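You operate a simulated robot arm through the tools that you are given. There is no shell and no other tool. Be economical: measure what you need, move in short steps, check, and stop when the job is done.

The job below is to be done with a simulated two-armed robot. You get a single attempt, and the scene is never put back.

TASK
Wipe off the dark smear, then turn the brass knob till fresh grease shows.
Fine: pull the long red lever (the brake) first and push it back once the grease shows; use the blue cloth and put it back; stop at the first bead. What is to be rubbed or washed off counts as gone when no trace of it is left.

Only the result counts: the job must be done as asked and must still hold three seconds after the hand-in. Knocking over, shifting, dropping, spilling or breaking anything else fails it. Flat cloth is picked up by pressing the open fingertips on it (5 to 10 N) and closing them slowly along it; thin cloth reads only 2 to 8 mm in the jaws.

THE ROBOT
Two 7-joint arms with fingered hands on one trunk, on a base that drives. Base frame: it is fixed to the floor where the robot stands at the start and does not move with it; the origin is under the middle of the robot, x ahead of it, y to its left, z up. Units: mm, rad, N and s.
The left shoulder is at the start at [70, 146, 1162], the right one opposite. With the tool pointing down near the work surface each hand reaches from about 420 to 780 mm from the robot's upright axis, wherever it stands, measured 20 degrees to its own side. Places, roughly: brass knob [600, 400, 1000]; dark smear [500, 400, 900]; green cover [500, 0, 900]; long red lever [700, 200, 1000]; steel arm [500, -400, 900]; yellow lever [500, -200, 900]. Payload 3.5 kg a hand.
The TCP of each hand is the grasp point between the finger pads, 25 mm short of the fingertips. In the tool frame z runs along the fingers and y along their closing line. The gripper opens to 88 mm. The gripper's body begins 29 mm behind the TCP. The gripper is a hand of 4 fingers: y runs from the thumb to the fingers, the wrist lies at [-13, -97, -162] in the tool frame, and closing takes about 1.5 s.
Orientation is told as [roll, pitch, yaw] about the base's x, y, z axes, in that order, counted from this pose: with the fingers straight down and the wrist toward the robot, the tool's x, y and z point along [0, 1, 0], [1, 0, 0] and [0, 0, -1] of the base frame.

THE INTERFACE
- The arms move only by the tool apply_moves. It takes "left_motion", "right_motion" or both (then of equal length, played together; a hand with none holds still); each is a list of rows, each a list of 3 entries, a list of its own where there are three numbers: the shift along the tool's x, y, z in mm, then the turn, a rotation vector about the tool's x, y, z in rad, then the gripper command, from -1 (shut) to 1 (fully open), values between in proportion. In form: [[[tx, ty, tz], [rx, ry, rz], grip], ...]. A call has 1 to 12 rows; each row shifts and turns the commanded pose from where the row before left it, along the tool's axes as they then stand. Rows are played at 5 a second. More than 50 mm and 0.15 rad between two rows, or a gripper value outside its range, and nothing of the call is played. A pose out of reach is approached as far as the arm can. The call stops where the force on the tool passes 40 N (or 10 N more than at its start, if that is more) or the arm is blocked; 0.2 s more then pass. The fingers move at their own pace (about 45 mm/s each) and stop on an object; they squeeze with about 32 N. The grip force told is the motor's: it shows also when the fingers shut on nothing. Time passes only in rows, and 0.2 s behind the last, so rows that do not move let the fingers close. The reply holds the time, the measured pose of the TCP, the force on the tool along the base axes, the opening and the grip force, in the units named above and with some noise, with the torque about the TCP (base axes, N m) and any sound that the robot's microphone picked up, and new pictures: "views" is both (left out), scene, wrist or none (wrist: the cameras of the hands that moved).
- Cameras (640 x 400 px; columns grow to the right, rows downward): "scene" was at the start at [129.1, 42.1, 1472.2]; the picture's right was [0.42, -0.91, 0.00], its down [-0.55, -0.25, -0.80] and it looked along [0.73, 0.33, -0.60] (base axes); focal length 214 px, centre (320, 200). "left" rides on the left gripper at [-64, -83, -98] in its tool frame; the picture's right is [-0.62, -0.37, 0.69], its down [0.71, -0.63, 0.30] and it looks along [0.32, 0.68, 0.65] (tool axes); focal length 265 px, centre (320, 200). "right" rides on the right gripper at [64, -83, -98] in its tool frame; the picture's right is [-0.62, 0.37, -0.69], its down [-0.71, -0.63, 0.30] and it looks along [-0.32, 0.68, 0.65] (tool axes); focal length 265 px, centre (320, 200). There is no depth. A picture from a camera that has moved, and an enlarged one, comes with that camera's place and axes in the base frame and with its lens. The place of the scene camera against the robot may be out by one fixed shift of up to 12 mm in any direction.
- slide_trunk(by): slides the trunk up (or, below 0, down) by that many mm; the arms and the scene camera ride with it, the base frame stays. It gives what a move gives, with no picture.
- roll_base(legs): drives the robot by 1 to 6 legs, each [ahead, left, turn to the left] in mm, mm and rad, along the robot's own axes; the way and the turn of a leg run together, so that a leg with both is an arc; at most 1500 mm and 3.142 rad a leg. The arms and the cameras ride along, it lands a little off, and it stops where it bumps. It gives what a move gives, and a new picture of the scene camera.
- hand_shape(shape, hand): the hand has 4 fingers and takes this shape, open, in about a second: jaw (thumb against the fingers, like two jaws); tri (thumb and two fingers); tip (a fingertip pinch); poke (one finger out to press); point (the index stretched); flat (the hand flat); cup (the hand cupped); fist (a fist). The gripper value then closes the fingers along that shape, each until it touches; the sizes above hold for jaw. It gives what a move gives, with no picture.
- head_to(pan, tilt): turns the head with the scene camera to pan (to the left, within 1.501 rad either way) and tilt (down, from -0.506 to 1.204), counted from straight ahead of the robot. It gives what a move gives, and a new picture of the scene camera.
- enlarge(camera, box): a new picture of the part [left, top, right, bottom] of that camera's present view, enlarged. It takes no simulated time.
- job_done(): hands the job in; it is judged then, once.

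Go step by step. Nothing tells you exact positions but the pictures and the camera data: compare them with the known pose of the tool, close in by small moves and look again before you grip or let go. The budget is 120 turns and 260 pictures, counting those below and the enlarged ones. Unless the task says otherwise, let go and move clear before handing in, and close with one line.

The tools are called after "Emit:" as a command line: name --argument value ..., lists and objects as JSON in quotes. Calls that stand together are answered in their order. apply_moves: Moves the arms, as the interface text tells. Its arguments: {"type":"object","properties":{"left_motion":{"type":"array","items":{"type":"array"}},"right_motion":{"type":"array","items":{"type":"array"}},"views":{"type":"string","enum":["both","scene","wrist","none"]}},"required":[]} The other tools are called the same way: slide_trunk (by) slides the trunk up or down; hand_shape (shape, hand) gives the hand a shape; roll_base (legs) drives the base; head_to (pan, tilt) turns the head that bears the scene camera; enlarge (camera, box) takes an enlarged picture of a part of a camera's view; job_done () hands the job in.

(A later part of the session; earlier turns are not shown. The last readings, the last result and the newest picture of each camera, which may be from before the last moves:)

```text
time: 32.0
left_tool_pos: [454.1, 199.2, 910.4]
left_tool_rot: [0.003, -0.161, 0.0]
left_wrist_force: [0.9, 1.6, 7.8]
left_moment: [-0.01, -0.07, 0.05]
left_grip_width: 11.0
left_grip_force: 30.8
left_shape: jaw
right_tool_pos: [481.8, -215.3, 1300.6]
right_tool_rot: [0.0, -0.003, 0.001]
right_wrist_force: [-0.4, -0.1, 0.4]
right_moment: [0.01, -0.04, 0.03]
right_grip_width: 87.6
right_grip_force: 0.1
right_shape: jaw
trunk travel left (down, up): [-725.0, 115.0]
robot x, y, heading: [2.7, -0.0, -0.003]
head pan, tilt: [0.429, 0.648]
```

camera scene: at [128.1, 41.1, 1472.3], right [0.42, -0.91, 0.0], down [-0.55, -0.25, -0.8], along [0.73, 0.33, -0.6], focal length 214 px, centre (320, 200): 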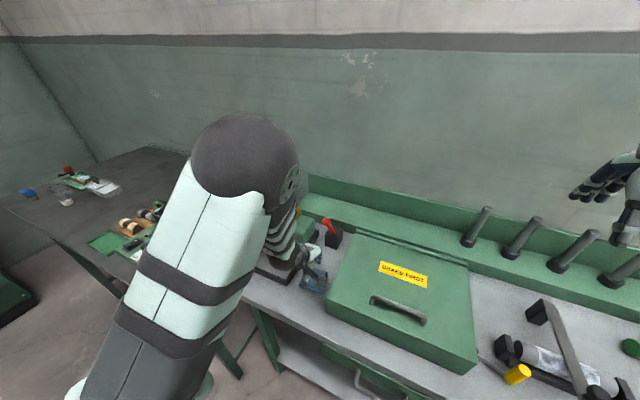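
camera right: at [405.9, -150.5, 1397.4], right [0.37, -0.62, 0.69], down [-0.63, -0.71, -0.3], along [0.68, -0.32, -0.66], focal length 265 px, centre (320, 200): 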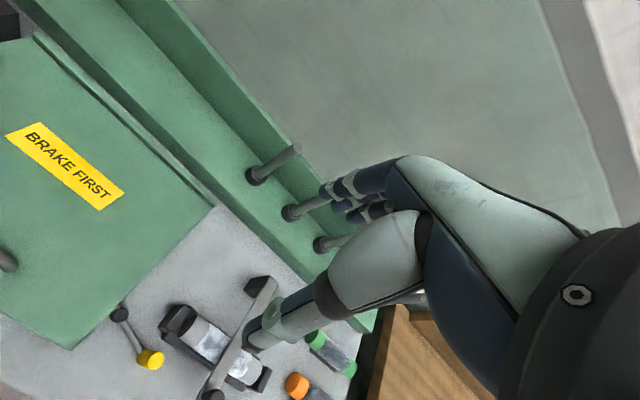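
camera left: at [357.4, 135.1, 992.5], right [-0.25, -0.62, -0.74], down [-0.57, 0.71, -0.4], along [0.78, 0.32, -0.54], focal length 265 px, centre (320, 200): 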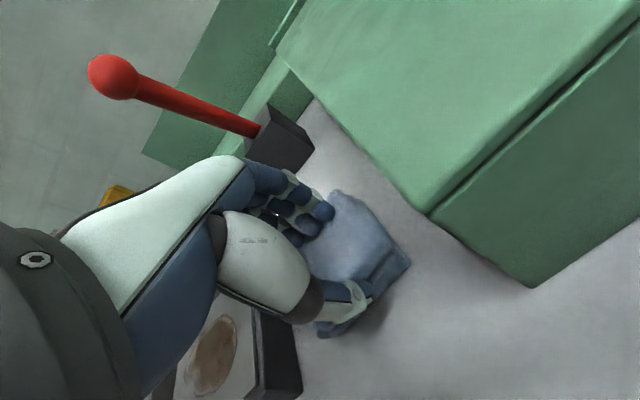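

The grip force jumped to 31 N, so the cloth seems gathered. I close fully and lift a little.

Emit:
apply_moves --left_motion '[[[0, 0, 0], [0, 0, 0], -1], [[0, 0, 0], [0, 0, 0], -1], [[0, 0, 0], [0, 0, 0], -1], [[0, 0, -10], [0, 0, 0], -1], [[0, 0, -20], [0, 0, 0], -1], [[0, 0, -20], [0, 0, 0], -1]]' --views "wrist"

```text
time: 33.4
left_tool_pos: [446.3, 199.7, 957.3]
left_tool_rot: [0.0, -0.161, -0.001]
left_wrist_force: [-0.7, -0.1, -0.3]
left_moment: [0.02, 0.0, -0.02]
left_grip_width: 7.8
left_grip_force: 32.7
left_shape: jaw
right_tool_pos: [485.1, -214.8, 1301.1]
right_tool_rot: [0.0, -0.003, 0.0]
right_wrist_force: [0.6, -0.4, 0.0]
right_moment: [-0.02, 0.02, 0.0]
right_grip_width: 87.4
right_grip_force: 0.2
right_shape: jaw
trunk travel left (down, up): [-725.0, 115.0]
robot x, y, heading: [-1.3, 4.1, -0.001]
head pan, tilt: [0.429, 0.648]
camera left: at [348.7, 135.4, 1042.5], right [-0.25, -0.62, -0.74], down [-0.57, 0.71, -0.4], along [0.78, 0.32, -0.54], focal length 265 px, centre (320, 200)
```

left: 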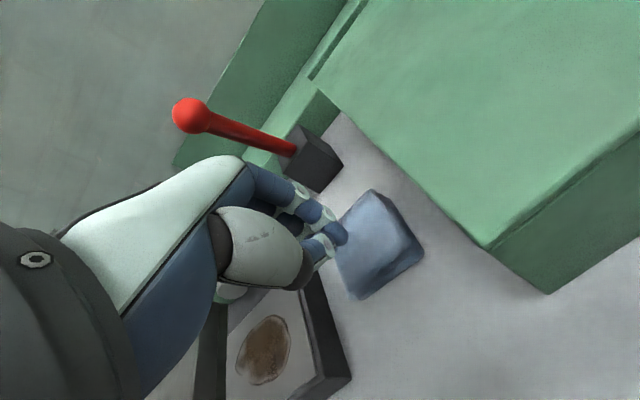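

Emit:
enlarge --camera "left" --box '[260, 150, 460, 320]'

Emit:
enlarge --camera "scene" --box '[250, 190, 370, 310]'

```text
2.35 times, centred on (360, 235) of left
camera zoom: at [348.7, 135.4, 1042.5], right [-0.25, -0.62, -0.74], down [-0.57, 0.71, -0.4], along [0.78, 0.32, -0.54], focal length 624 px, centre (226, 118)
```

zoom: 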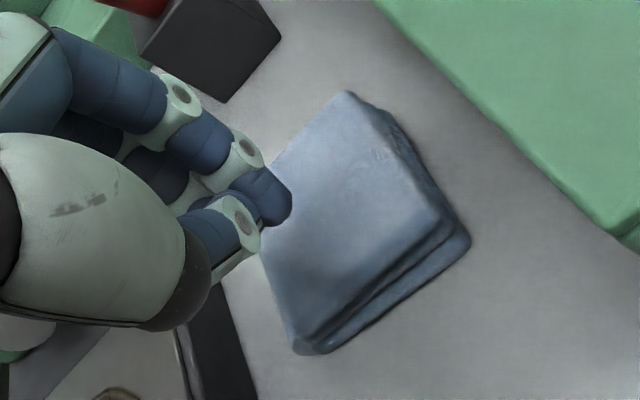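

```text
3.33 times, centred on (310, 250) of scene
camera zoom: at [128.1, 41.7, 1472.2], right [0.42, -0.91, 0.0], down [-0.55, -0.25, -0.8], along [0.73, 0.33, -0.6], focal length 715 px, centre (353, 33)
```

zoom: 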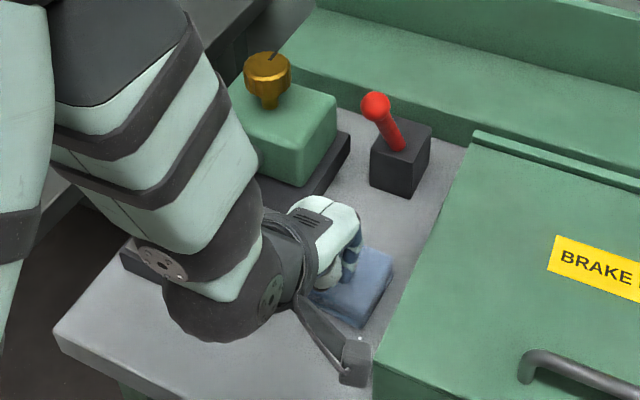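

It is not clear whether the cloth hangs from the fingers. I lift more and look again.

Emit:
apply_moves --left_motion '[[[0, 0, -30], [0, 0, 0], -1], [[0, 0, -30], [0, 0, 0], -1], [[0, 0, 0], [0, 0, 0], -1]]' --views "both"

```text
time: 34.2
left_tool_pos: [438.8, 200.4, 1017.1]
left_tool_rot: [0.0, -0.157, 0.0]
left_wrist_force: [-0.3, 0.3, 0.6]
left_moment: [0.01, 0.0, 0.01]
left_grip_width: 8.0
left_grip_force: 32.4
left_shape: jaw
right_tool_pos: [487.7, -214.7, 1300.7]
right_tool_rot: [-0.001, 0.003, 0.0]
right_wrist_force: [0.1, -0.2, 0.1]
right_moment: [0.02, -0.02, 0.02]
right_grip_width: 87.9
right_grip_force: 0.0
right_shape: jaw
trunk travel left (down, up): [-725.0, 115.0]
robot x, y, heading: [1.0, 2.7, 0.002]
head pan, tilt: [0.429, 0.648]
camera scene: at [130.7, 42.1, 1472.0], right [0.42, -0.91, 0.0], down [-0.55, -0.25, -0.8], along [0.72, 0.33, -0.6], focal length 214 px, centre (320, 200)
camera left: at [340.7, 135.6, 1101.3], right [-0.25, -0.62, -0.74], down [-0.57, 0.71, -0.4], along [0.78, 0.32, -0.54], focal length 265 px, centre (320, 200)
```

scene: 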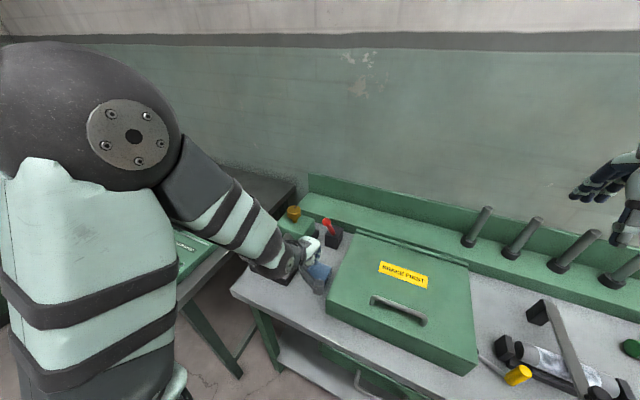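
left: 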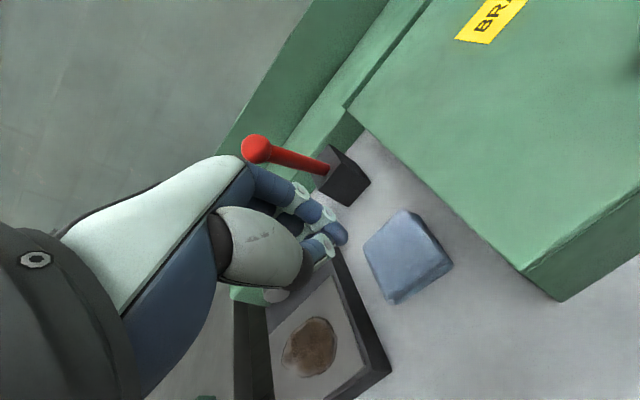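

The cloth is still on the table, but dragged about 20 mm ahead, to (482, 200). I look closely at it before trying again.

Emit:
enlarge --camera "left" --box '[340, 190, 480, 320]'

Emit:
enlarge --camera "left" --box '[180, 140, 370, 330]'

```text
3.08 times, centred on (410, 255) of left
camera zoom: at [340.7, 135.6, 1101.3], right [-0.25, -0.62, -0.74], down [-0.57, 0.71, -0.4], along [0.78, 0.32, -0.54], focal length 817 px, centre (43, 31)
```

zoom: 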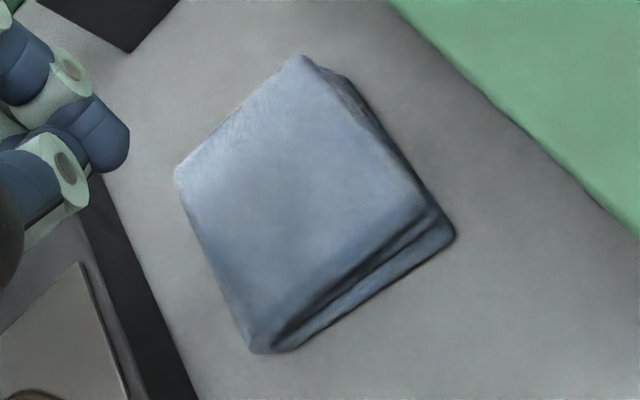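

```text
2.11 times, centred on (275, 235) of left
camera zoom: at [340.7, 135.6, 1101.3], right [-0.25, -0.62, -0.74], down [-0.57, 0.71, -0.4], along [0.78, 0.32, -0.54], focal length 559 px, centre (415, 126)
```

zoom: 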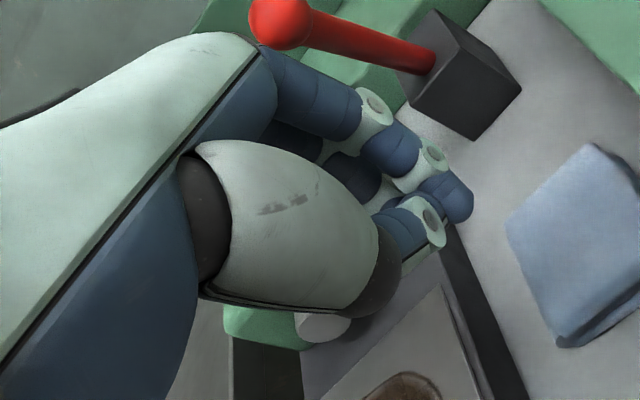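

The cloth is a soft pad about 68 × 61 mm, centred near (490, 206). I'll straighten the hand and straddle it fully open, to grip it by its sides instead.

Emit:
apply_moves --left_motion '[[[0, 0, 0], [0.08, 0, 0], 0.5], [[0, 0, 0], [0.08, 0, 0], 1], [[6, 45, 0], [0, 0, 0], 1], [[0, 6, 40], [0, 0, 0], 1], [[0, 0, 35], [0, 0, 0], 1], [[0, 0, 0], [0, 0, 0], 1]]' --views "wrist"

Emit:
enlarge --camera "left" --box '[240, 140, 460, 350]'

```text
time: 35.6
left_tool_pos: [489.7, 204.9, 943.1]
left_tool_rot: [0.0, 0.001, 0.001]
left_wrist_force: [0.4, -1.2, 1.1]
left_moment: [0.02, 0.01, 0.02]
left_grip_width: 87.5
left_grip_force: 0.1
left_shape: jaw
right_tool_pos: [486.0, -215.1, 1301.4]
right_tool_rot: [0.001, 0.001, 0.0]
right_wrist_force: [-0.3, 0.2, -0.4]
right_moment: [-0.03, -0.01, 0.01]
right_grip_width: 87.5
right_grip_force: 0.1
right_shape: jaw
trunk travel left (down, up): [-725.0, 115.0]
robot x, y, heading: [-2.6, 2.6, -0.001]
head pan, tilt: [0.429, 0.648]
camera left: at [406.1, 140.6, 1041.1], right [-0.37, -0.62, -0.69], down [-0.63, 0.71, -0.3], along [0.68, 0.32, -0.65], focal length 265 px, centre (320, 200)
```

left: 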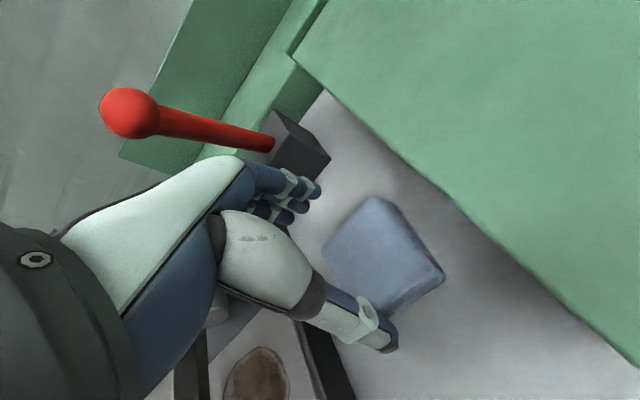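

```text
1.90 times, centred on (350, 245) of left
camera zoom: at [406.1, 140.6, 1041.1], right [-0.37, -0.62, -0.69], down [-0.63, 0.71, -0.3], along [0.68, 0.32, -0.65], focal length 506 px, centre (263, 114)
```

zoom: 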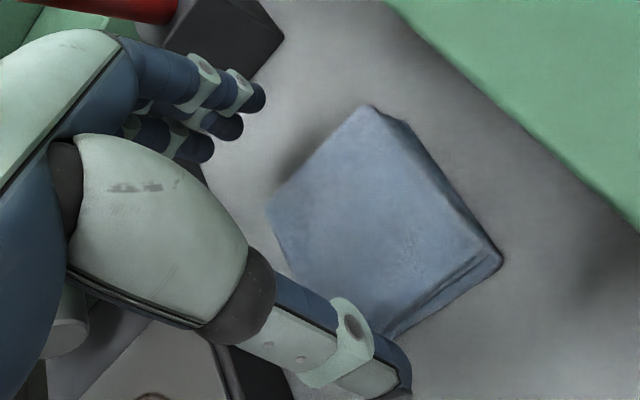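

The pad spans x 454–525, y 175–236, centred at my TCP. I descend straddling it, feeling for the table.

Emit:
apply_moves --left_motion '[[[0, 0, 15], [0, 0, 0], 1], [[0, 0, 10], [0, 0, 0], 1], [[0, 0, 5], [0, 0, 0], 1], [[0, 0, 4], [0, 0, 0], 1], [[0, 0, 0], [0, 0, 0], 1]]' --views "wrist"

Emit:
enlarge --camera "left" --box '[240, 140, 460, 350]'

```text
time: 36.8
left_tool_pos: [489.9, 204.9, 908.8]
left_tool_rot: [0.0, 0.0, 0.0]
left_wrist_force: [0.4, -0.5, 0.3]
left_moment: [0.02, -0.02, -0.01]
left_grip_width: 87.7
left_grip_force: 0.2
left_shape: jaw
right_tool_pos: [484.9, -214.3, 1300.0]
right_tool_rot: [0.0, -0.001, 0.001]
right_wrist_force: [0.2, 0.6, 0.2]
right_moment: [0.0, -0.02, 0.05]
right_grip_width: 87.5
right_grip_force: 0.0
right_shape: jaw
trunk travel left (down, up): [-725.0, 115.0]
robot x, y, heading: [0.4, -1.8, 0.0]
head pan, tilt: [0.429, 0.648]
camera left: at [406.0, 141.0, 1007.1], right [-0.37, -0.62, -0.69], down [-0.63, 0.71, -0.3], along [0.68, 0.32, -0.65], focal length 265 px, centre (320, 200)
```

left: 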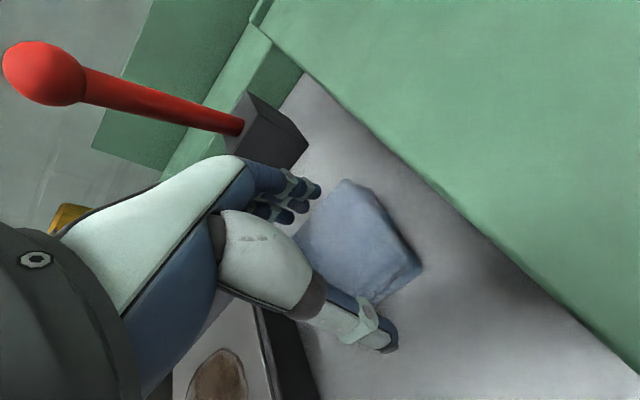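

```text
1.90 times, centred on (350, 245) of left
camera zoom: at [406.0, 141.0, 1007.1], right [-0.37, -0.62, -0.69], down [-0.63, 0.71, -0.3], along [0.68, 0.32, -0.65], focal length 506 px, centre (263, 114)
```

zoom: 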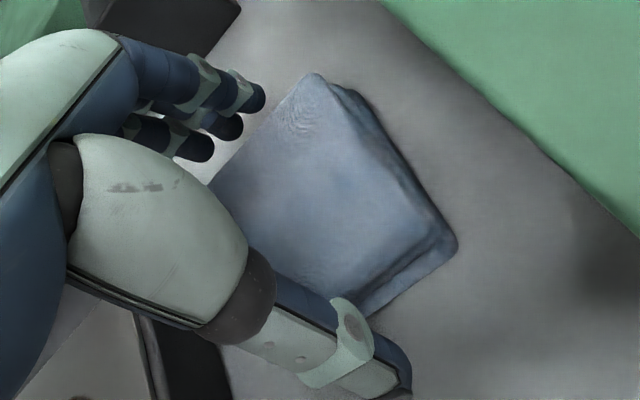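

Thumb and fingers are just outside both edges. I shift 8 mm to the right to centre, then continue down to the table.

Emit:
apply_moves --left_motion '[[[-8, 0, 0], [0, 0, 0], 1], [[0, 0, 3], [0, 0, 0], 1], [[0, 0, 3], [0, 0, 0], 1], [[0, 0, 0], [0, 0, 0], 1]]' --views "none"

```text
time: 37.8
left_tool_pos: [489.9, 196.8, 903.0]
left_tool_rot: [0.002, -0.001, 0.0]
left_wrist_force: [0.4, 0.4, -0.2]
left_moment: [0.0, 0.05, 0.0]
left_grip_width: 87.5
left_grip_force: 0.0
left_shape: jaw
right_tool_pos: [484.8, -214.2, 1300.1]
right_tool_rot: [0.0, 0.001, -0.001]
right_wrist_force: [-0.6, 0.7, 0.0]
right_moment: [0.0, 0.03, 0.02]
right_grip_width: 87.8
right_grip_force: 0.1
right_shape: jaw
trunk travel left (down, up): [-725.0, 115.0]
robot x, y, heading: [-0.4, -0.7, 0.001]
head pan, tilt: [0.429, 0.648]
```

Emit:
apply_moves --left_motion '[[[0, 0, 2], [0, 0, 0], 1], [[0, 0, 2], [0, 0, 0], 1], [[0, 0, 0], [0, 0, 0], 1]]' --views "wrist"

Emit:
enlarge --camera "left" --box '[240, 140, 460, 350]'

```text
time: 38.6
left_tool_pos: [489.1, 197.3, 899.2]
left_tool_rot: [0.001, 0.001, -0.001]
left_wrist_force: [0.9, 0.3, -0.9]
left_moment: [-0.03, -0.01, 0.04]
left_grip_width: 87.7
left_grip_force: 0.1
left_shape: jaw
right_tool_pos: [484.6, -215.5, 1300.6]
right_tool_rot: [-0.001, 0.0, 0.0]
right_wrist_force: [-0.8, 0.4, 0.2]
right_moment: [0.01, 0.04, -0.06]
right_grip_width: 87.7
right_grip_force: 0.0
right_shape: jaw
trunk travel left (down, up): [-725.0, 115.0]
robot x, y, heading: [-0.6, -1.7, 0.001]
head pan, tilt: [0.429, 0.648]
camera left: at [406.0, 133.3, 996.9], right [-0.37, -0.62, -0.69], down [-0.63, 0.71, -0.3], along [0.68, 0.32, -0.65], focal length 265 px, centre (320, 200)
```

left: 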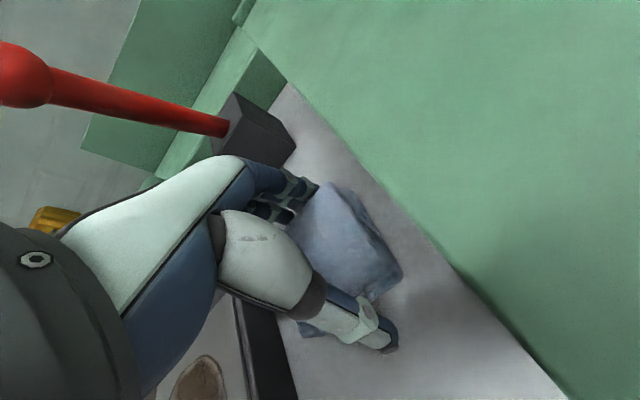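

```text
1.90 times, centred on (350, 245) of left
camera zoom: at [406.0, 133.3, 996.9], right [-0.37, -0.62, -0.69], down [-0.63, 0.71, -0.3], along [0.68, 0.32, -0.65], focal length 506 px, centre (263, 114)
```

zoom: 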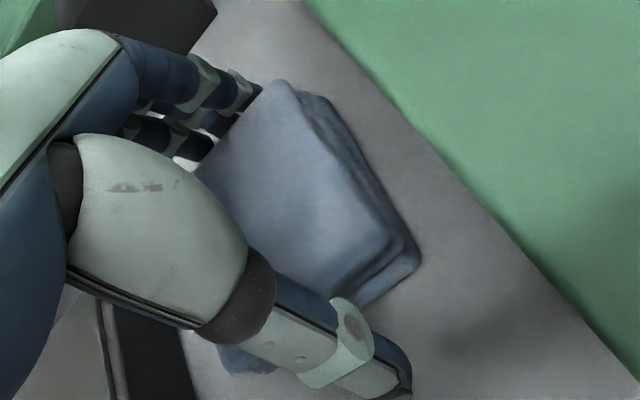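

Tips are about 14 mm below the cloth's top on both sides. I close slowly.

Emit:
apply_moves --left_motion '[[[0, 0, 0], [0, 0, 0], 0.8], [[0, 0, 0], [0, 0, 0], 0.6], [[0, 0, 0], [0, 0, 0], 0.4], [[0, 0, 0], [0, 0, 0], 0.2], [[0, 0, 0], [0, 0, 0], 0.0]]' --views "wrist"

Emit:
enlarge --camera "left" --box '[240, 140, 460, 350]'

```text
time: 39.8
left_tool_pos: [489.7, 197.0, 898.4]
left_tool_rot: [0.0, -0.001, 0.0]
left_wrist_force: [-0.6, -0.1, -0.8]
left_moment: [0.0, 0.0, -0.02]
left_grip_width: 63.9
left_grip_force: 32.1
left_shape: jaw
right_tool_pos: [485.8, -214.7, 1301.6]
right_tool_rot: [0.0, 0.0, 0.0]
right_wrist_force: [0.9, -0.1, 0.2]
right_moment: [0.0, 0.0, -0.02]
right_grip_width: 87.6
right_grip_force: 0.0
right_shape: jaw
trunk travel left (down, up): [-725.0, 115.0]
robot x, y, heading: [2.0, 0.5, -0.002]
head pan, tilt: [0.429, 0.648]
camera left: at [406.0, 133.3, 996.9], right [-0.37, -0.62, -0.69], down [-0.63, 0.71, -0.3], along [0.68, 0.32, -0.65], focal length 265 px, centre (320, 200)
```

left: 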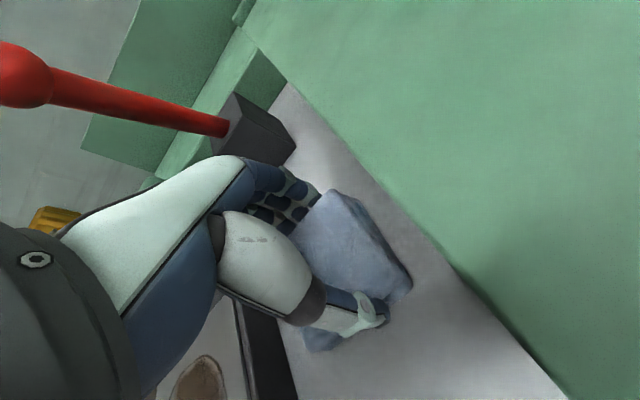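

```text
1.90 times, centred on (350, 245) of left
camera zoom: at [406.0, 133.3, 996.9], right [-0.37, -0.62, -0.69], down [-0.63, 0.71, -0.3], along [0.68, 0.32, -0.65], focal length 506 px, centre (263, 114)
```

zoom: 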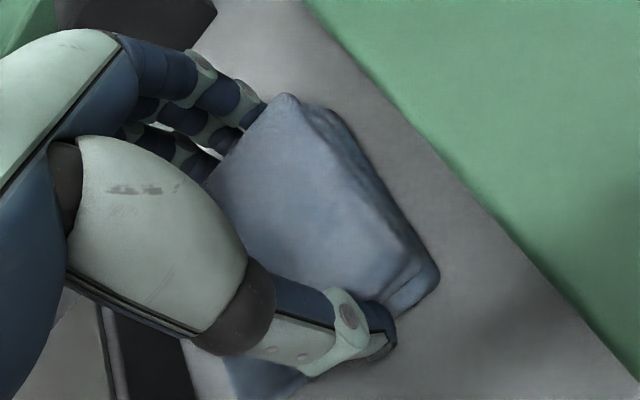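

The jaws stopped on the pad at 64 mm with 32 N, so it is held like a solid. I lift slightly to check.

Emit:
apply_moves --left_motion '[[[0, 0, 0], [0, 0, 0], -0.2], [[0, 0, -5], [0, 0, 0], -0.2], [[0, 0, -15], [0, 0, 0], -0.2], [[0, 0, -25], [0, 0, 0], -0.2], [[0, 0, 0], [0, 0, 0], -0.2]]' --views "wrist"

```text
time: 41.0
left_tool_pos: [490.3, 198.2, 944.1]
left_tool_rot: [0.0, 0.001, 0.0]
left_wrist_force: [0.2, 0.1, -1.0]
left_moment: [-0.03, -0.03, 0.02]
left_grip_width: 63.5
left_grip_force: 31.7
left_shape: jaw
right_tool_pos: [483.8, -214.4, 1302.0]
right_tool_rot: [-0.002, 0.001, 0.0]
right_wrist_force: [0.4, -1.7, 0.6]
right_moment: [0.02, -0.02, 0.0]
right_grip_width: 87.7
right_grip_force: 0.1
right_shape: jaw
trunk travel left (down, up): [-725.0, 115.0]
robot x, y, heading: [-2.6, -2.5, -0.003]
head pan, tilt: [0.429, 0.648]
camera left: at [406.3, 133.3, 1042.2], right [-0.37, -0.62, -0.69], down [-0.63, 0.71, -0.3], along [0.68, 0.32, -0.65], focal length 265 px, centre (320, 200)
```

left: 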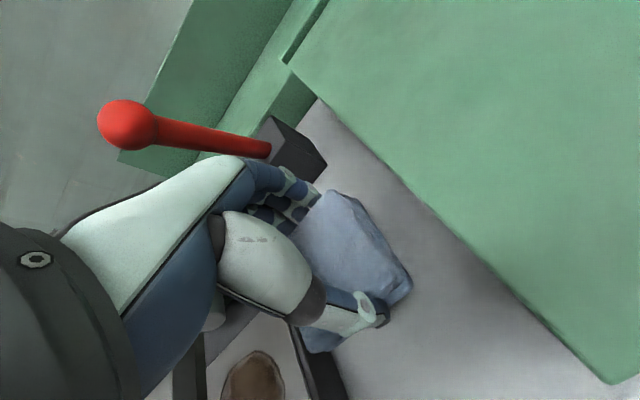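

The cloth is held. I carry it over the smear at about (470, 341), staying clear of the nozzle (about x 544, z 930).

Emit:
apply_moves --left_motion '[[[0, -10, -40], [0, 0, 0], -0.2], [[45, -5, 0], [0, 0, 0], -0.2], [[45, -5, 0], [0, 0, 0], -0.2], [[42, 0, 0], [0, 0, 0], -0.2], [[10, -2, 0], [0, 0, 0], -0.2]]' --views "both"

Emit:
enlarge --camera "scene" --box '[230, 190, 350, 310]'

```text
time: 42.2
left_tool_pos: [468.6, 340.4, 982.3]
left_tool_rot: [0.0, 0.0, -0.002]
left_wrist_force: [-0.2, -0.9, -0.5]
left_moment: [0.01, 0.02, -0.02]
left_grip_width: 63.4
left_grip_force: 32.2
left_shape: jaw
right_tool_pos: [485.6, -214.6, 1300.2]
right_tool_rot: [-0.001, -0.001, -0.002]
right_wrist_force: [-0.3, 0.8, 0.3]
right_moment: [0.03, -0.02, 0.01]
right_grip_width: 87.5
right_grip_force: 0.0
right_shape: jaw
trunk travel left (down, up): [-725.0, 115.0]
robot x, y, heading: [1.0, 3.6, 0.001]
head pan, tilt: [0.429, 0.648]
camera scene: at [129.4, 42.2, 1472.1], right [0.42, -0.91, 0.0], down [-0.55, -0.25, -0.8], along [0.73, 0.33, -0.6], focal length 214 px, centre (320, 200)
camera left: at [384.2, 276.8, 1081.5], right [-0.37, -0.62, -0.69], down [-0.63, 0.71, -0.3], along [0.68, 0.32, -0.65], focal length 265 px, centre (320, 200)
```

scene: 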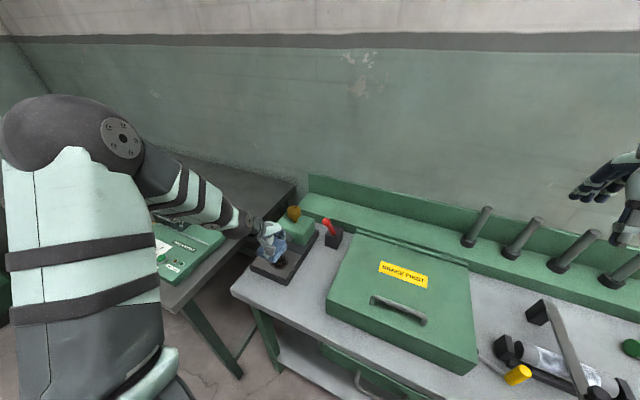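
left: 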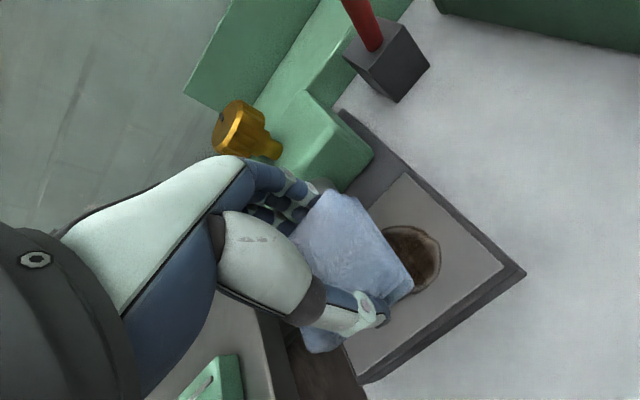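

```text
3.33 times, centred on (290, 250) of scene
camera zoom: at [129.4, 42.2, 1472.1], right [0.42, -0.91, 0.0], down [-0.55, -0.25, -0.8], along [0.73, 0.33, -0.6], focal length 715 px, centre (420, 33)
```

zoom: 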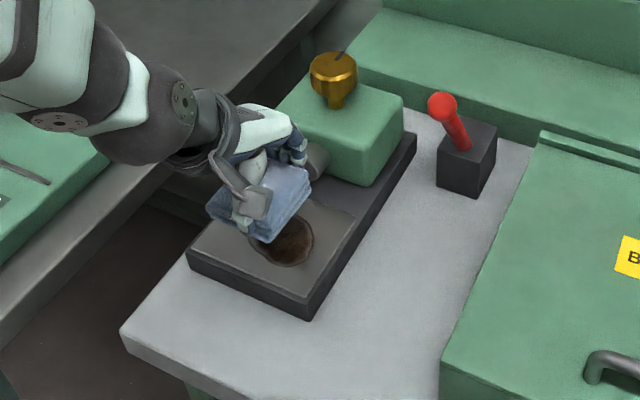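

I descend to press the cloth onto the smear, feeling for contact.

Emit:
apply_moves --left_motion '[[[-5, 0, 25], [0, 0, 0], -0.2], [[0, 0, 20], [0, 0, 0], -0.2], [[0, 0, 5], [0, 0, 0], -0.2], [[0, 0, 4], [0, 0, 0], -0.2], [[0, 0, 0], [0, 0, 0], -0.2]]' --views "wrist"

```text
time: 43.4
left_tool_pos: [467.6, 333.6, 930.2]
left_tool_rot: [0.002, -0.003, -0.001]
left_wrist_force: [0.9, 0.6, 9.4]
left_moment: [0.05, 0.18, -0.02]
left_grip_width: 63.6
left_grip_force: 32.4
left_shape: jaw
right_tool_pos: [485.0, -215.0, 1301.7]
right_tool_rot: [0.001, -0.002, 0.001]
right_wrist_force: [-0.1, 0.6, -0.3]
right_moment: [0.04, 0.0, 0.01]
right_grip_width: 87.6
right_grip_force: 0.0
right_shape: jaw
trunk travel left (down, up): [-725.0, 115.0]
robot x, y, heading: [-0.6, -1.4, -0.003]
head pan, tilt: [0.429, 0.648]
camera left: at [383.5, 270.0, 1028.6], right [-0.37, -0.62, -0.69], down [-0.63, 0.71, -0.31], along [0.69, 0.32, -0.65], focal length 265 px, centre (320, 200)
```

left: 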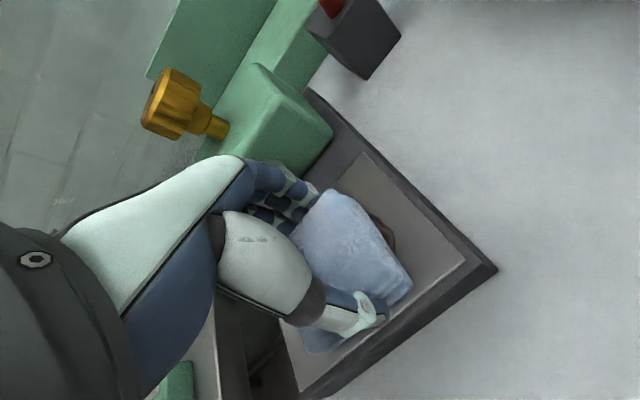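

Contact at 9.4 N. Now rubbing back and forth over the smear.

Emit:
apply_moves --left_motion '[[[-10, 0, 0], [0, 0, 0], -0.2], [[-10, 0, 0], [0, 0, 0], -0.2], [[10, 0, 0], [0, 0, 0], -0.2], [[12, 0, 0], [0, 0, 0], -0.2], [[12, 0, 0], [0, 0, 0], -0.2], [[10, 0, 0], [0, 0, 0], -0.2], [[-12, 7, 0], [0, 0, 0], -0.2], [[-12, 0, 0], [0, 0, 0], -0.2], [[-12, 0, 0], [0, 0, 0], -0.2], [[-10, 0, 0], [0, 0, 0], -0.2], [[11, -14, 0], [0, 0, 0], -0.2], [[11, 0, 0], [0, 0, 0], -0.2]]' --views "wrist"

```text
time: 46.0
left_tool_pos: [458.9, 332.5, 930.0]
left_tool_rot: [-0.002, -0.001, -0.002]
left_wrist_force: [0.5, -5.3, 10.3]
left_moment: [-0.09, 0.1, 0.0]
left_grip_width: 62.2
left_grip_force: 31.7
left_shape: jaw
right_tool_pos: [482.8, -217.0, 1302.5]
right_tool_rot: [0.002, -0.003, 0.002]
right_wrist_force: [0.0, -0.8, 0.2]
right_moment: [-0.03, 0.0, 0.0]
right_grip_width: 87.8
right_grip_force: 0.1
right_shape: jaw
trunk travel left (down, up): [-725.0, 115.0]
robot x, y, heading: [-2.1, 0.3, -0.002]
head pan, tilt: [0.429, 0.648]
camera left: at [375.8, 268.7, 1028.7], right [-0.37, -0.62, -0.69], down [-0.63, 0.71, -0.31], along [0.68, 0.32, -0.65], focal length 265 px, centre (320, 200)
```

left: 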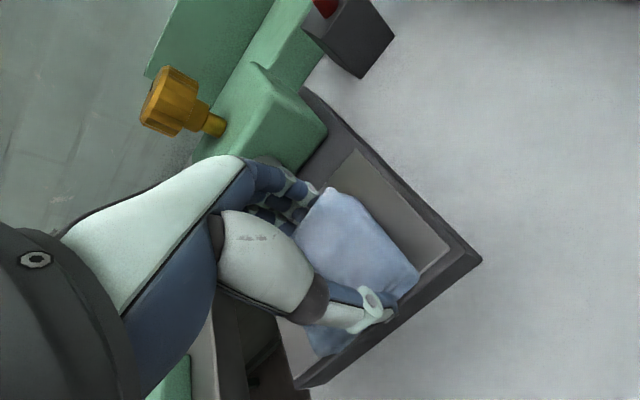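

More strokes at different x, then a check.

Emit:
apply_moves --left_motion '[[[12, 0, 0], [0, 0, 0], -0.2], [[12, 0, 0], [0, 0, 0], -0.2], [[0, 8, 0], [0, 0, 0], -0.2], [[-12, 0, 0], [0, 0, 0], -0.2], [[-12, 0, 0], [0, 0, 0], -0.2], [[-12, 0, 0], [0, 0, 0], -0.2], [[-12, 0, 0], [0, 0, 0], -0.2], [[0, 10, 0], [0, 0, 0], -0.2], [[12, 0, 0], [0, 0, 0], -0.2], [[12, 0, 0], [0, 0, 0], -0.2], [[12, 0, 0], [0, 0, 0], -0.2], [[12, 0, 0], [0, 0, 0], -0.2]]' --views "none"

Emit:
apply_moves --left_motion '[[[0, -6, -25], [0, 0, 0], -0.2], [[-20, -30, -35], [0, 0, 0], -0.2], [[-45, -10, 0], [0, 0, 0], -0.2], [[-45, 0, 0], [0, 0, 0], -0.2], [[-30, 0, 0], [0, 0, 0], -0.2], [[0, 0, 0], [0, 0, 0], -0.2]]' --views "both"

Emit:
enlarge --camera "scene" --box '[230, 190, 350, 310]'

```text
time: 48.6
left_tool_pos: [477.8, 356.3, 930.1]
left_tool_rot: [0.001, 0.0, -0.001]
left_wrist_force: [-0.3, -3.2, 6.5]
left_moment: [-0.1, 0.07, 0.04]
left_grip_width: 61.8
left_grip_force: 31.9
left_shape: jaw
right_tool_pos: [485.0, -217.1, 1300.3]
right_tool_rot: [0.001, 0.0, 0.0]
right_wrist_force: [-0.7, -0.4, -0.7]
right_moment: [0.03, 0.02, 0.03]
right_grip_width: 87.3
right_grip_force: 0.1
right_shape: jaw
trunk travel left (down, up): [-725.0, 115.0]
robot x, y, heading: [-0.3, 0.5, 0.001]
head pan, tilt: [0.429, 0.648]
```

```text
refused: row 2 steps farther than a row can; nothing moved
```

```text
3.33 times, centred on (290, 250) of scene
camera zoom: at [128.1, 40.8, 1472.3], right [0.42, -0.91, 0.0], down [-0.55, -0.25, -0.8], along [0.73, 0.33, -0.6], focal length 715 px, centre (420, 33)
```

zoom: 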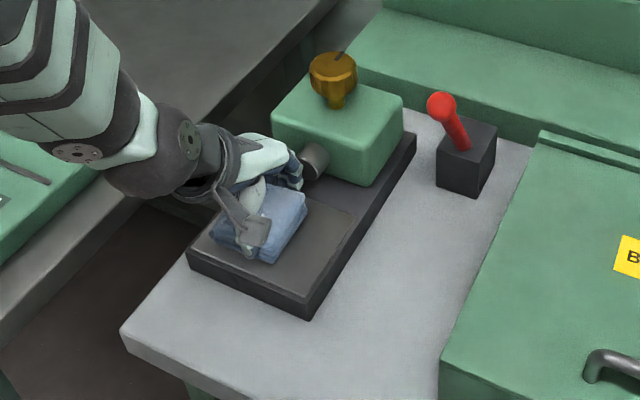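

Now lift and move off to the right to see the plate.

Emit:
apply_moves --left_motion '[[[0, -6, -25], [0, 0, 0], -0.2], [[-15, -15, -35], [0, 0, 0], -0.2], [[-45, -15, 0], [0, 0, 0], -0.2], [[-45, 0, 0], [0, 0, 0], -0.2], [[-35, 0, 0], [0, 0, 0], -0.2], [[0, 0, 0], [0, 0, 0], -0.2]]' --views "wrist"

Emit:
enlarge --camera "scene" --box '[230, 190, 350, 310]'

Emit:
enlarge --camera "left" --box '[200, 240, 400, 400]'

```text
time: 50.0
left_tool_pos: [443.3, 218.6, 989.2]
left_tool_rot: [0.0, 0.0, 0.0]
left_wrist_force: [0.1, 0.6, 0.2]
left_moment: [0.02, -0.02, -0.03]
left_grip_width: 62.1
left_grip_force: 32.1
left_shape: jaw
right_tool_pos: [486.2, -214.0, 1302.1]
right_tool_rot: [-0.001, 0.001, 0.001]
right_wrist_force: [-0.5, 0.3, -0.9]
right_moment: [-0.01, -0.01, 0.01]
right_grip_width: 87.6
right_grip_force: 0.0
right_shape: jaw
trunk travel left (down, up): [-725.0, 115.0]
robot x, y, heading: [-1.9, 0.2, -0.001]
head pan, tilt: [0.429, 0.648]
camera left: at [358.9, 154.7, 1088.4], right [-0.37, -0.62, -0.69], down [-0.63, 0.71, -0.3], along [0.68, 0.32, -0.65], focal length 265 px, centre (320, 200)
```

left: 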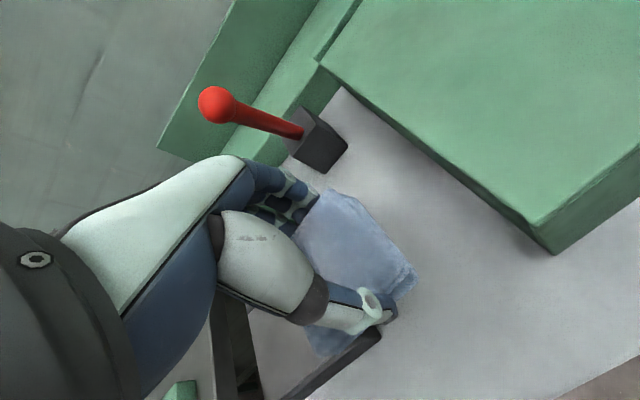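

```text
3.33 times, centred on (290, 250) of scene
camera zoom: at [129.3, 43.1, 1472.1], right [0.42, -0.91, 0.0], down [-0.55, -0.25, -0.8], along [0.73, 0.33, -0.6], focal length 715 px, centre (420, 33)
```

zoom: 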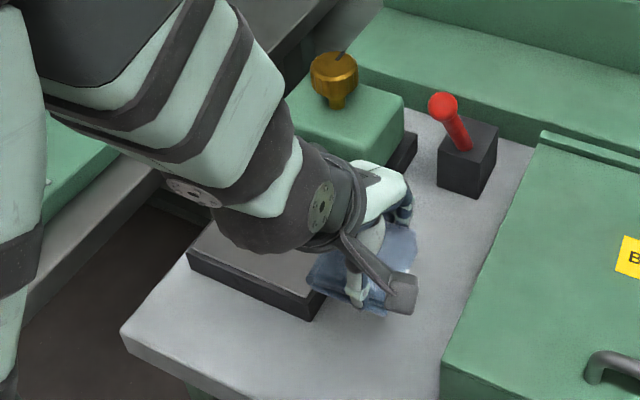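

```text
2.50 times, centred on (300, 320) of left
camera zoom: at [358.9, 154.7, 1088.4], right [-0.37, -0.62, -0.69], down [-0.63, 0.71, -0.3], along [0.68, 0.32, -0.65], focal length 664 px, centre (370, -100)
```

zoom: 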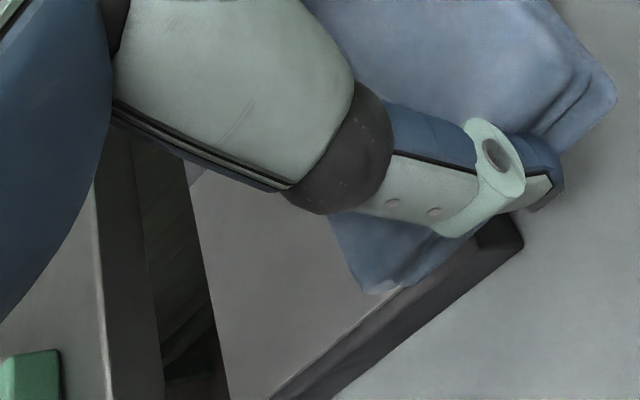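

The arm hides the plate. I move the hand up and left, where both cameras should see it.

Emit:
apply_moves --left_motion '[[[0, 0, -45], [0, 0, 0], -0.2], [[15, 0, -45], [0, 0, 0], -0.2], [[48, -5, 0], [0, 0, 0], -0.2], [[48, -5, 0], [0, 0, 0], -0.2], [[48, -3, 0], [0, 0, 0], -0.2], [[0, 0, 0], [0, 0, 0], -0.2]]' --views "wrist"

Emit:
enlarge --camera "scene" --box '[230, 190, 350, 310]'

Emit:
enlarge --camera "left" --box '[370, 140, 530, 320]'

```text
time: 51.4
left_tool_pos: [429.7, 377.4, 1079.2]
left_tool_rot: [0.0, 0.001, -0.003]
left_wrist_force: [0.2, 0.7, -0.5]
left_moment: [0.02, -0.03, 0.01]
left_grip_width: 62.4
left_grip_force: 32.1
left_shape: jaw
right_tool_pos: [486.1, -214.9, 1301.2]
right_tool_rot: [0.0, -0.001, 0.0]
right_wrist_force: [-0.2, 0.3, 0.5]
right_moment: [-0.03, 0.02, 0.02]
right_grip_width: 87.4
right_grip_force: 0.0
right_shape: jaw
trunk travel left (down, up): [-725.0, 115.0]
robot x, y, heading: [-1.6, 0.7, -0.002]
head pan, tilt: [0.429, 0.648]
camera left: at [346.1, 313.2, 1178.5], right [-0.37, -0.62, -0.69], down [-0.63, 0.72, -0.3], along [0.68, 0.32, -0.65], focal length 265 px, centre (320, 200)
```

left: 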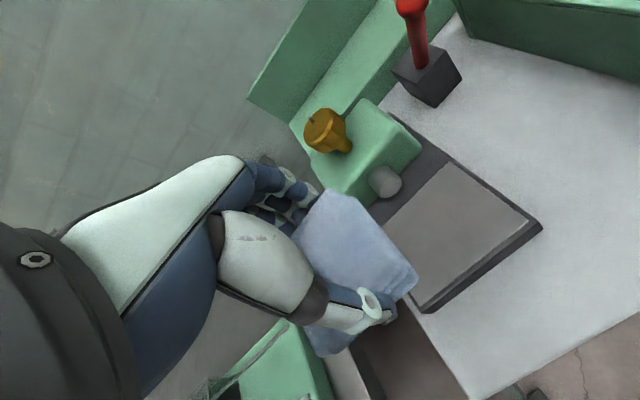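

```text
3.33 times, centred on (290, 250) of scene
camera zoom: at [129.9, 41.0, 1472.1], right [0.42, -0.91, 0.0], down [-0.55, -0.25, -0.8], along [0.73, 0.33, -0.6], focal length 715 px, centre (420, 33)
```

zoom: 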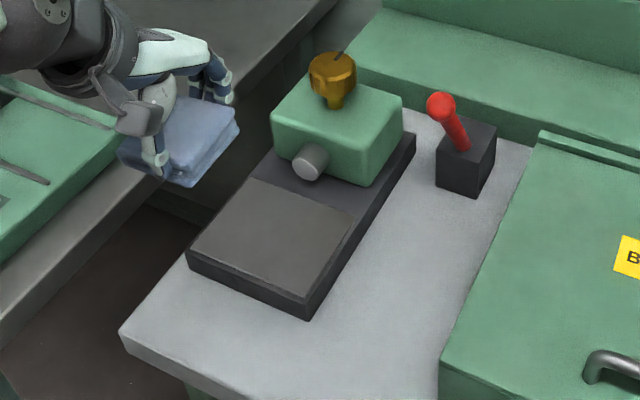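

```text
2.22 times, centred on (450, 230) of left
camera zoom: at [346.1, 313.2, 1178.5], right [-0.37, -0.62, -0.69], down [-0.63, 0.72, -0.3], along [0.68, 0.32, -0.65], focal length 590 px, centre (31, 133)
```

zoom: 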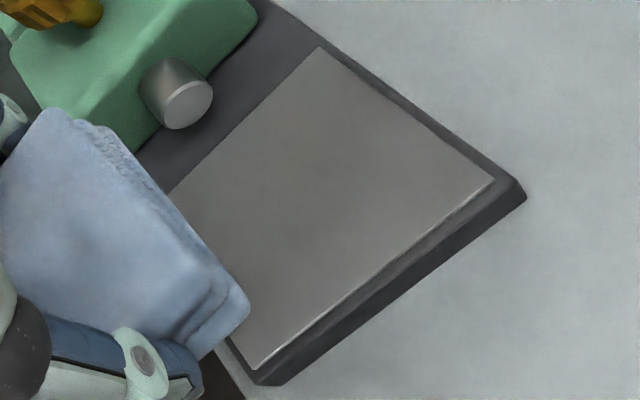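

The plate looks clean; I zoom in harder for faint traces.

Emit:
enlarge --camera "left" --box '[405, 160, 505, 290]'

Emit:
enlarge --camera "scene" --box '[246, 240, 306, 290]'

```text
3.08 times, centred on (455, 225) of left
camera zoom: at [346.1, 313.2, 1178.5], right [-0.37, -0.62, -0.69], down [-0.63, 0.72, -0.3], along [0.68, 0.32, -0.65], focal length 817 px, centre (-95, 123)
```

zoom: 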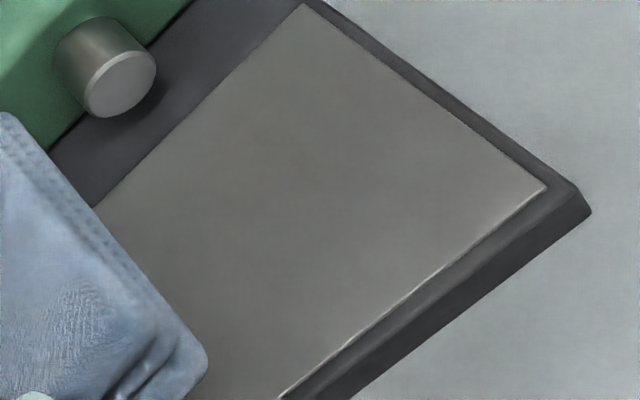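

```text
8.00 times, centred on (276, 265) of scene
camera zoom: at [129.9, 41.0, 1472.1], right [0.42, -0.91, 0.0], down [-0.55, -0.25, -0.8], along [0.73, 0.33, -0.6], focal length 1716 px, centre (672, -320)
```

zoom: 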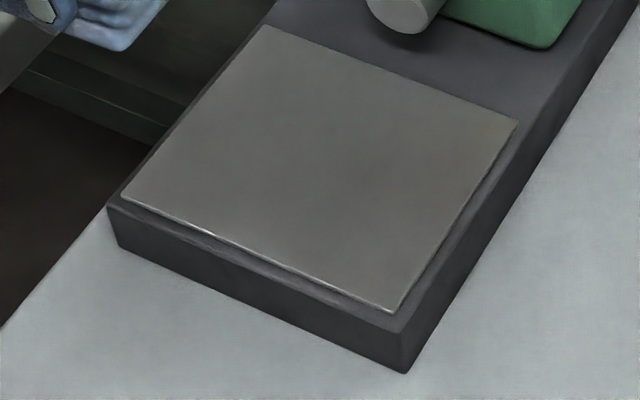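

There may be a very faint darker patch left in the middle, so I do another thorough rub to be safe.

Emit:
apply_moves --left_motion '[[[-20, 20, 30], [0, 0, 0], -0.2], [[-20, 10, 40], [0, 0, 0], -0.2], [[0, 10, 40], [0, 0, 0], -0.2], [[0, 0, 34], [0, 0, 0], -0.2], [[0, 0, 5], [0, 0, 0], -0.2], [[0, 0, 0], [0, 0, 0], -0.2]]' --views "none"

```text
time: 52.8
left_tool_pos: [469.4, 336.5, 930.5]
left_tool_rot: [-0.001, 0.0, -0.001]
left_wrist_force: [0.3, 1.2, -0.7]
left_moment: [0.0, 0.01, 0.02]
left_grip_width: 62.3
left_grip_force: 32.1
left_shape: jaw
right_tool_pos: [485.2, -213.9, 1301.5]
right_tool_rot: [-0.002, 0.001, 0.0]
right_wrist_force: [0.7, 0.2, -0.7]
right_moment: [0.01, -0.01, 0.02]
right_grip_width: 87.5
right_grip_force: 0.0
right_shape: jaw
trunk travel left (down, up): [-725.0, 115.0]
robot x, y, heading: [-1.5, 2.1, -0.001]
head pan, tilt: [0.429, 0.648]
```

Emit:
apply_moves --left_motion '[[[0, 0, 2], [0, 0, 0], -0.2], [[-12, 0, 0.5], [0, 0, 0], -0.2], [[-14, 0, 0], [0, 0, 0], -0.2], [[14, 0, 0], [0, 0, 0], -0.2], [[14, 0, 0], [0, 0, 0], -0.2], [[12, 0, 0], [0, 0, 0], -0.2], [[10, 6, 0], [0, 0, 0], -0.2], [[-14, 0, 0], [0, 0, 0], -0.2], [[-14, 0, 0], [0, 0, 0], -0.2], [[-14, 0, 0], [0, 0, 0], -0.2], [[-6, -10, 0], [0, 0, 0], -0.2], [[14, 0, 0], [0, 0, 0], -0.2]]' --views "none"

Emit:
apply_moves --left_motion '[[[14, 0, 0.3], [0, 0, 0], -0.2], [[14, 0, 0], [0, 0, 0], -0.2], [[6, -8, 0], [0, 0, 0], -0.2], [[-14, 0, 0], [0, 0, 0], -0.2], [[-14, 0, 0], [0, 0, 0], -0.2], [[-14, 0, 0], [0, 0, 0], -0.2], [[0, 10, 0], [0, 0, 0], -0.2], [[14, 4, 0], [0, 0, 0], -0.2], [[14, 0, 0], [0, 0, 0], -0.2], [[10, 0, 0], [0, 0, 0], -0.2], [[-10, -12, 0], [0, 0, 0], -0.2], [[-10, 12, 0], [0, 0, 0], -0.2]]' --views "none"

Emit:
apply_moves --left_motion '[[[0, -6, -40], [0, 0, 0], -0.2], [[0, -10, -45], [0, 0, 0], -0.2], [[35, -15, -20], [0, 0, 0], -0.2], [[35, -10, -20], [0, 0, 0], -0.2], [[0, 0, -20], [0, 0, 0], -0.2], [[0, 0, 0], [0, 0, 0], -0.2]]' --views "none"

Emit:
enlarge --camera "scene" --box '[246, 240, 306, 290]'

```text
time: 55.4
left_tool_pos: [465.4, 323.1, 929.2]
left_tool_rot: [-0.001, -0.001, -0.003]
left_wrist_force: [1.8, -4.4, 12.9]
left_moment: [-0.09, 0.04, -0.07]
left_grip_width: 61.8
left_grip_force: 31.8
left_shape: jaw
right_tool_pos: [484.9, -217.7, 1300.6]
right_tool_rot: [0.003, -0.001, 0.002]
right_wrist_force: [-0.6, -0.3, -0.4]
right_moment: [-0.01, 0.02, 0.0]
right_grip_width: 87.6
right_grip_force: 0.0
right_shape: jaw
trunk travel left (down, up): [-725.0, 115.0]
robot x, y, heading: [0.5, 2.6, -0.003]
head pan, tilt: [0.429, 0.648]
```

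```text
time: 58.0
left_tool_pos: [468.8, 336.9, 927.6]
left_tool_rot: [0.001, 0.001, 0.001]
left_wrist_force: [-4.9, 4.6, 15.1]
left_moment: [0.17, 0.11, -0.02]
left_grip_width: 62.1
left_grip_force: 32.1
left_shape: jaw
right_tool_pos: [482.3, -213.6, 1302.4]
right_tool_rot: [-0.001, -0.003, 0.003]
right_wrist_force: [0.2, -0.9, -1.1]
right_moment: [-0.01, -0.01, -0.01]
right_grip_width: 87.9
right_grip_force: 0.0
right_shape: jaw
trunk travel left (down, up): [-725.0, 115.0]
robot x, y, heading: [-1.0, 4.4, -0.001]
head pan, tilt: [0.429, 0.648]
```

```text
time: 59.4
left_tool_pos: [431.0, 408.1, 1072.9]
left_tool_rot: [0.0, 0.002, -0.001]
left_wrist_force: [-0.4, 0.0, 0.1]
left_moment: [-0.01, -0.01, 0.02]
left_grip_width: 61.9
left_grip_force: 31.9
left_shape: jaw
right_tool_pos: [485.2, -214.8, 1301.4]
right_tool_rot: [0.0, -0.002, 0.0]
right_wrist_force: [-0.7, 0.2, 0.2]
right_moment: [0.0, 0.03, -0.01]
right_grip_width: 87.7
right_grip_force: 0.0
right_shape: jaw
trunk travel left (down, up): [-725.0, 115.0]
robot x, y, heading: [1.5, -0.2, -0.001]
head pan, tilt: [0.429, 0.648]
```

```text
8.00 times, centred on (276, 265) of scene
camera zoom: at [129.8, 42.5, 1472.1], right [0.42, -0.91, 0.0], down [-0.55, -0.25, -0.8], along [0.73, 0.33, -0.6], focal length 1716 px, centre (672, -320)
```

zoom: 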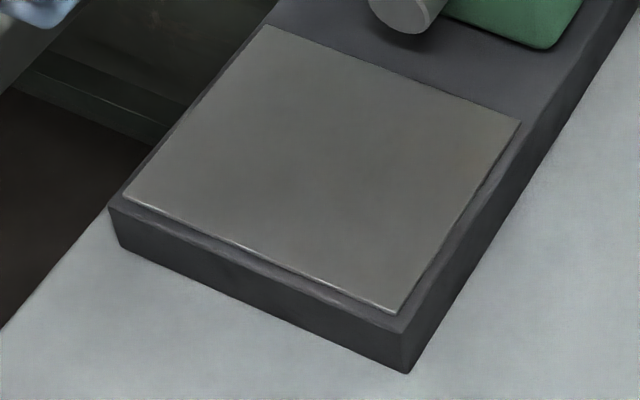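

The plate is clean. Now I carry the cloth back to its original place, near (461, 206).

Emit:
apply_moves --left_motion '[[[-48, 6, 0], [0, 0, 0], -0.2], [[-48, 6, 0], [0, 0, 0], -0.2], [[-48, 6, 0], [0, 0, 0], -0.2], [[-48, 6, 10], [0, 0, 0], -0.2], [[-18, 6, 40], [0, 0, 0], -0.2], [[0, 0, 45], [0, 0, 0], -0.2], [[0, 0, 40], [0, 0, 0], -0.2], [[0, 0, 20], [0, 0, 0], -0.2], [[0, 0, 0], [0, 0, 0], -0.2]]' --views "wrist"

Emit:
enlarge --camera "scene" --box '[230, 170, 390, 310]'

```text
time: 61.4
left_tool_pos: [460.6, 196.8, 918.4]
left_tool_rot: [0.0, -0.001, 0.0]
left_wrist_force: [0.1, 0.5, 0.2]
left_moment: [0.0, -0.04, -0.03]
left_grip_width: 62.1
left_grip_force: 32.4
left_shape: jaw
right_tool_pos: [485.4, -214.9, 1301.8]
right_tool_rot: [0.0, 0.0, 0.001]
right_wrist_force: [0.3, -0.5, 0.4]
right_moment: [0.01, -0.02, 0.02]
right_grip_width: 87.5
right_grip_force: 0.1
right_shape: jaw
trunk travel left (down, up): [-725.0, 115.0]
robot x, y, heading: [-3.6, -4.6, -0.001]
head pan, tilt: [0.429, 0.648]
camera left: at [376.9, 133.1, 1016.8], right [-0.37, -0.62, -0.69], down [-0.63, 0.71, -0.3], along [0.68, 0.32, -0.65], focal length 265 px, centre (320, 200)
```

left: 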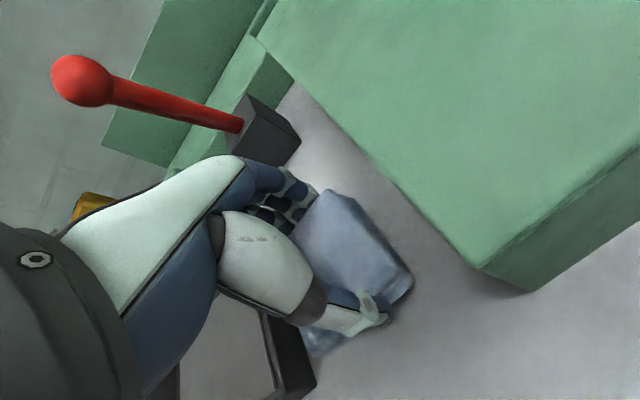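

```text
2.86 times, centred on (310, 240) of scene
camera zoom: at [128.6, 42.1, 1472.2], right [0.42, -0.91, 0.0], down [-0.55, -0.25, -0.8], along [0.73, 0.33, -0.6], focal length 613 px, centre (349, 86)
```

zoom: 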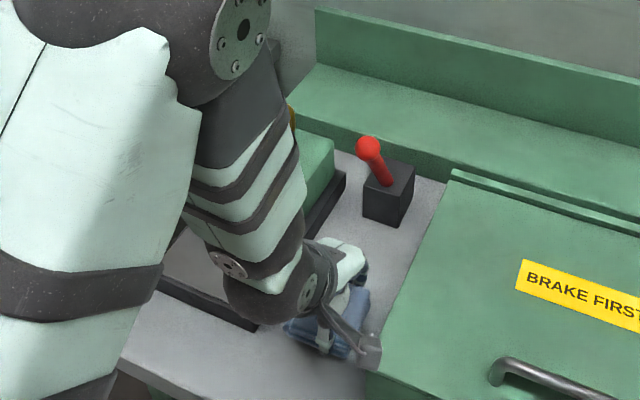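

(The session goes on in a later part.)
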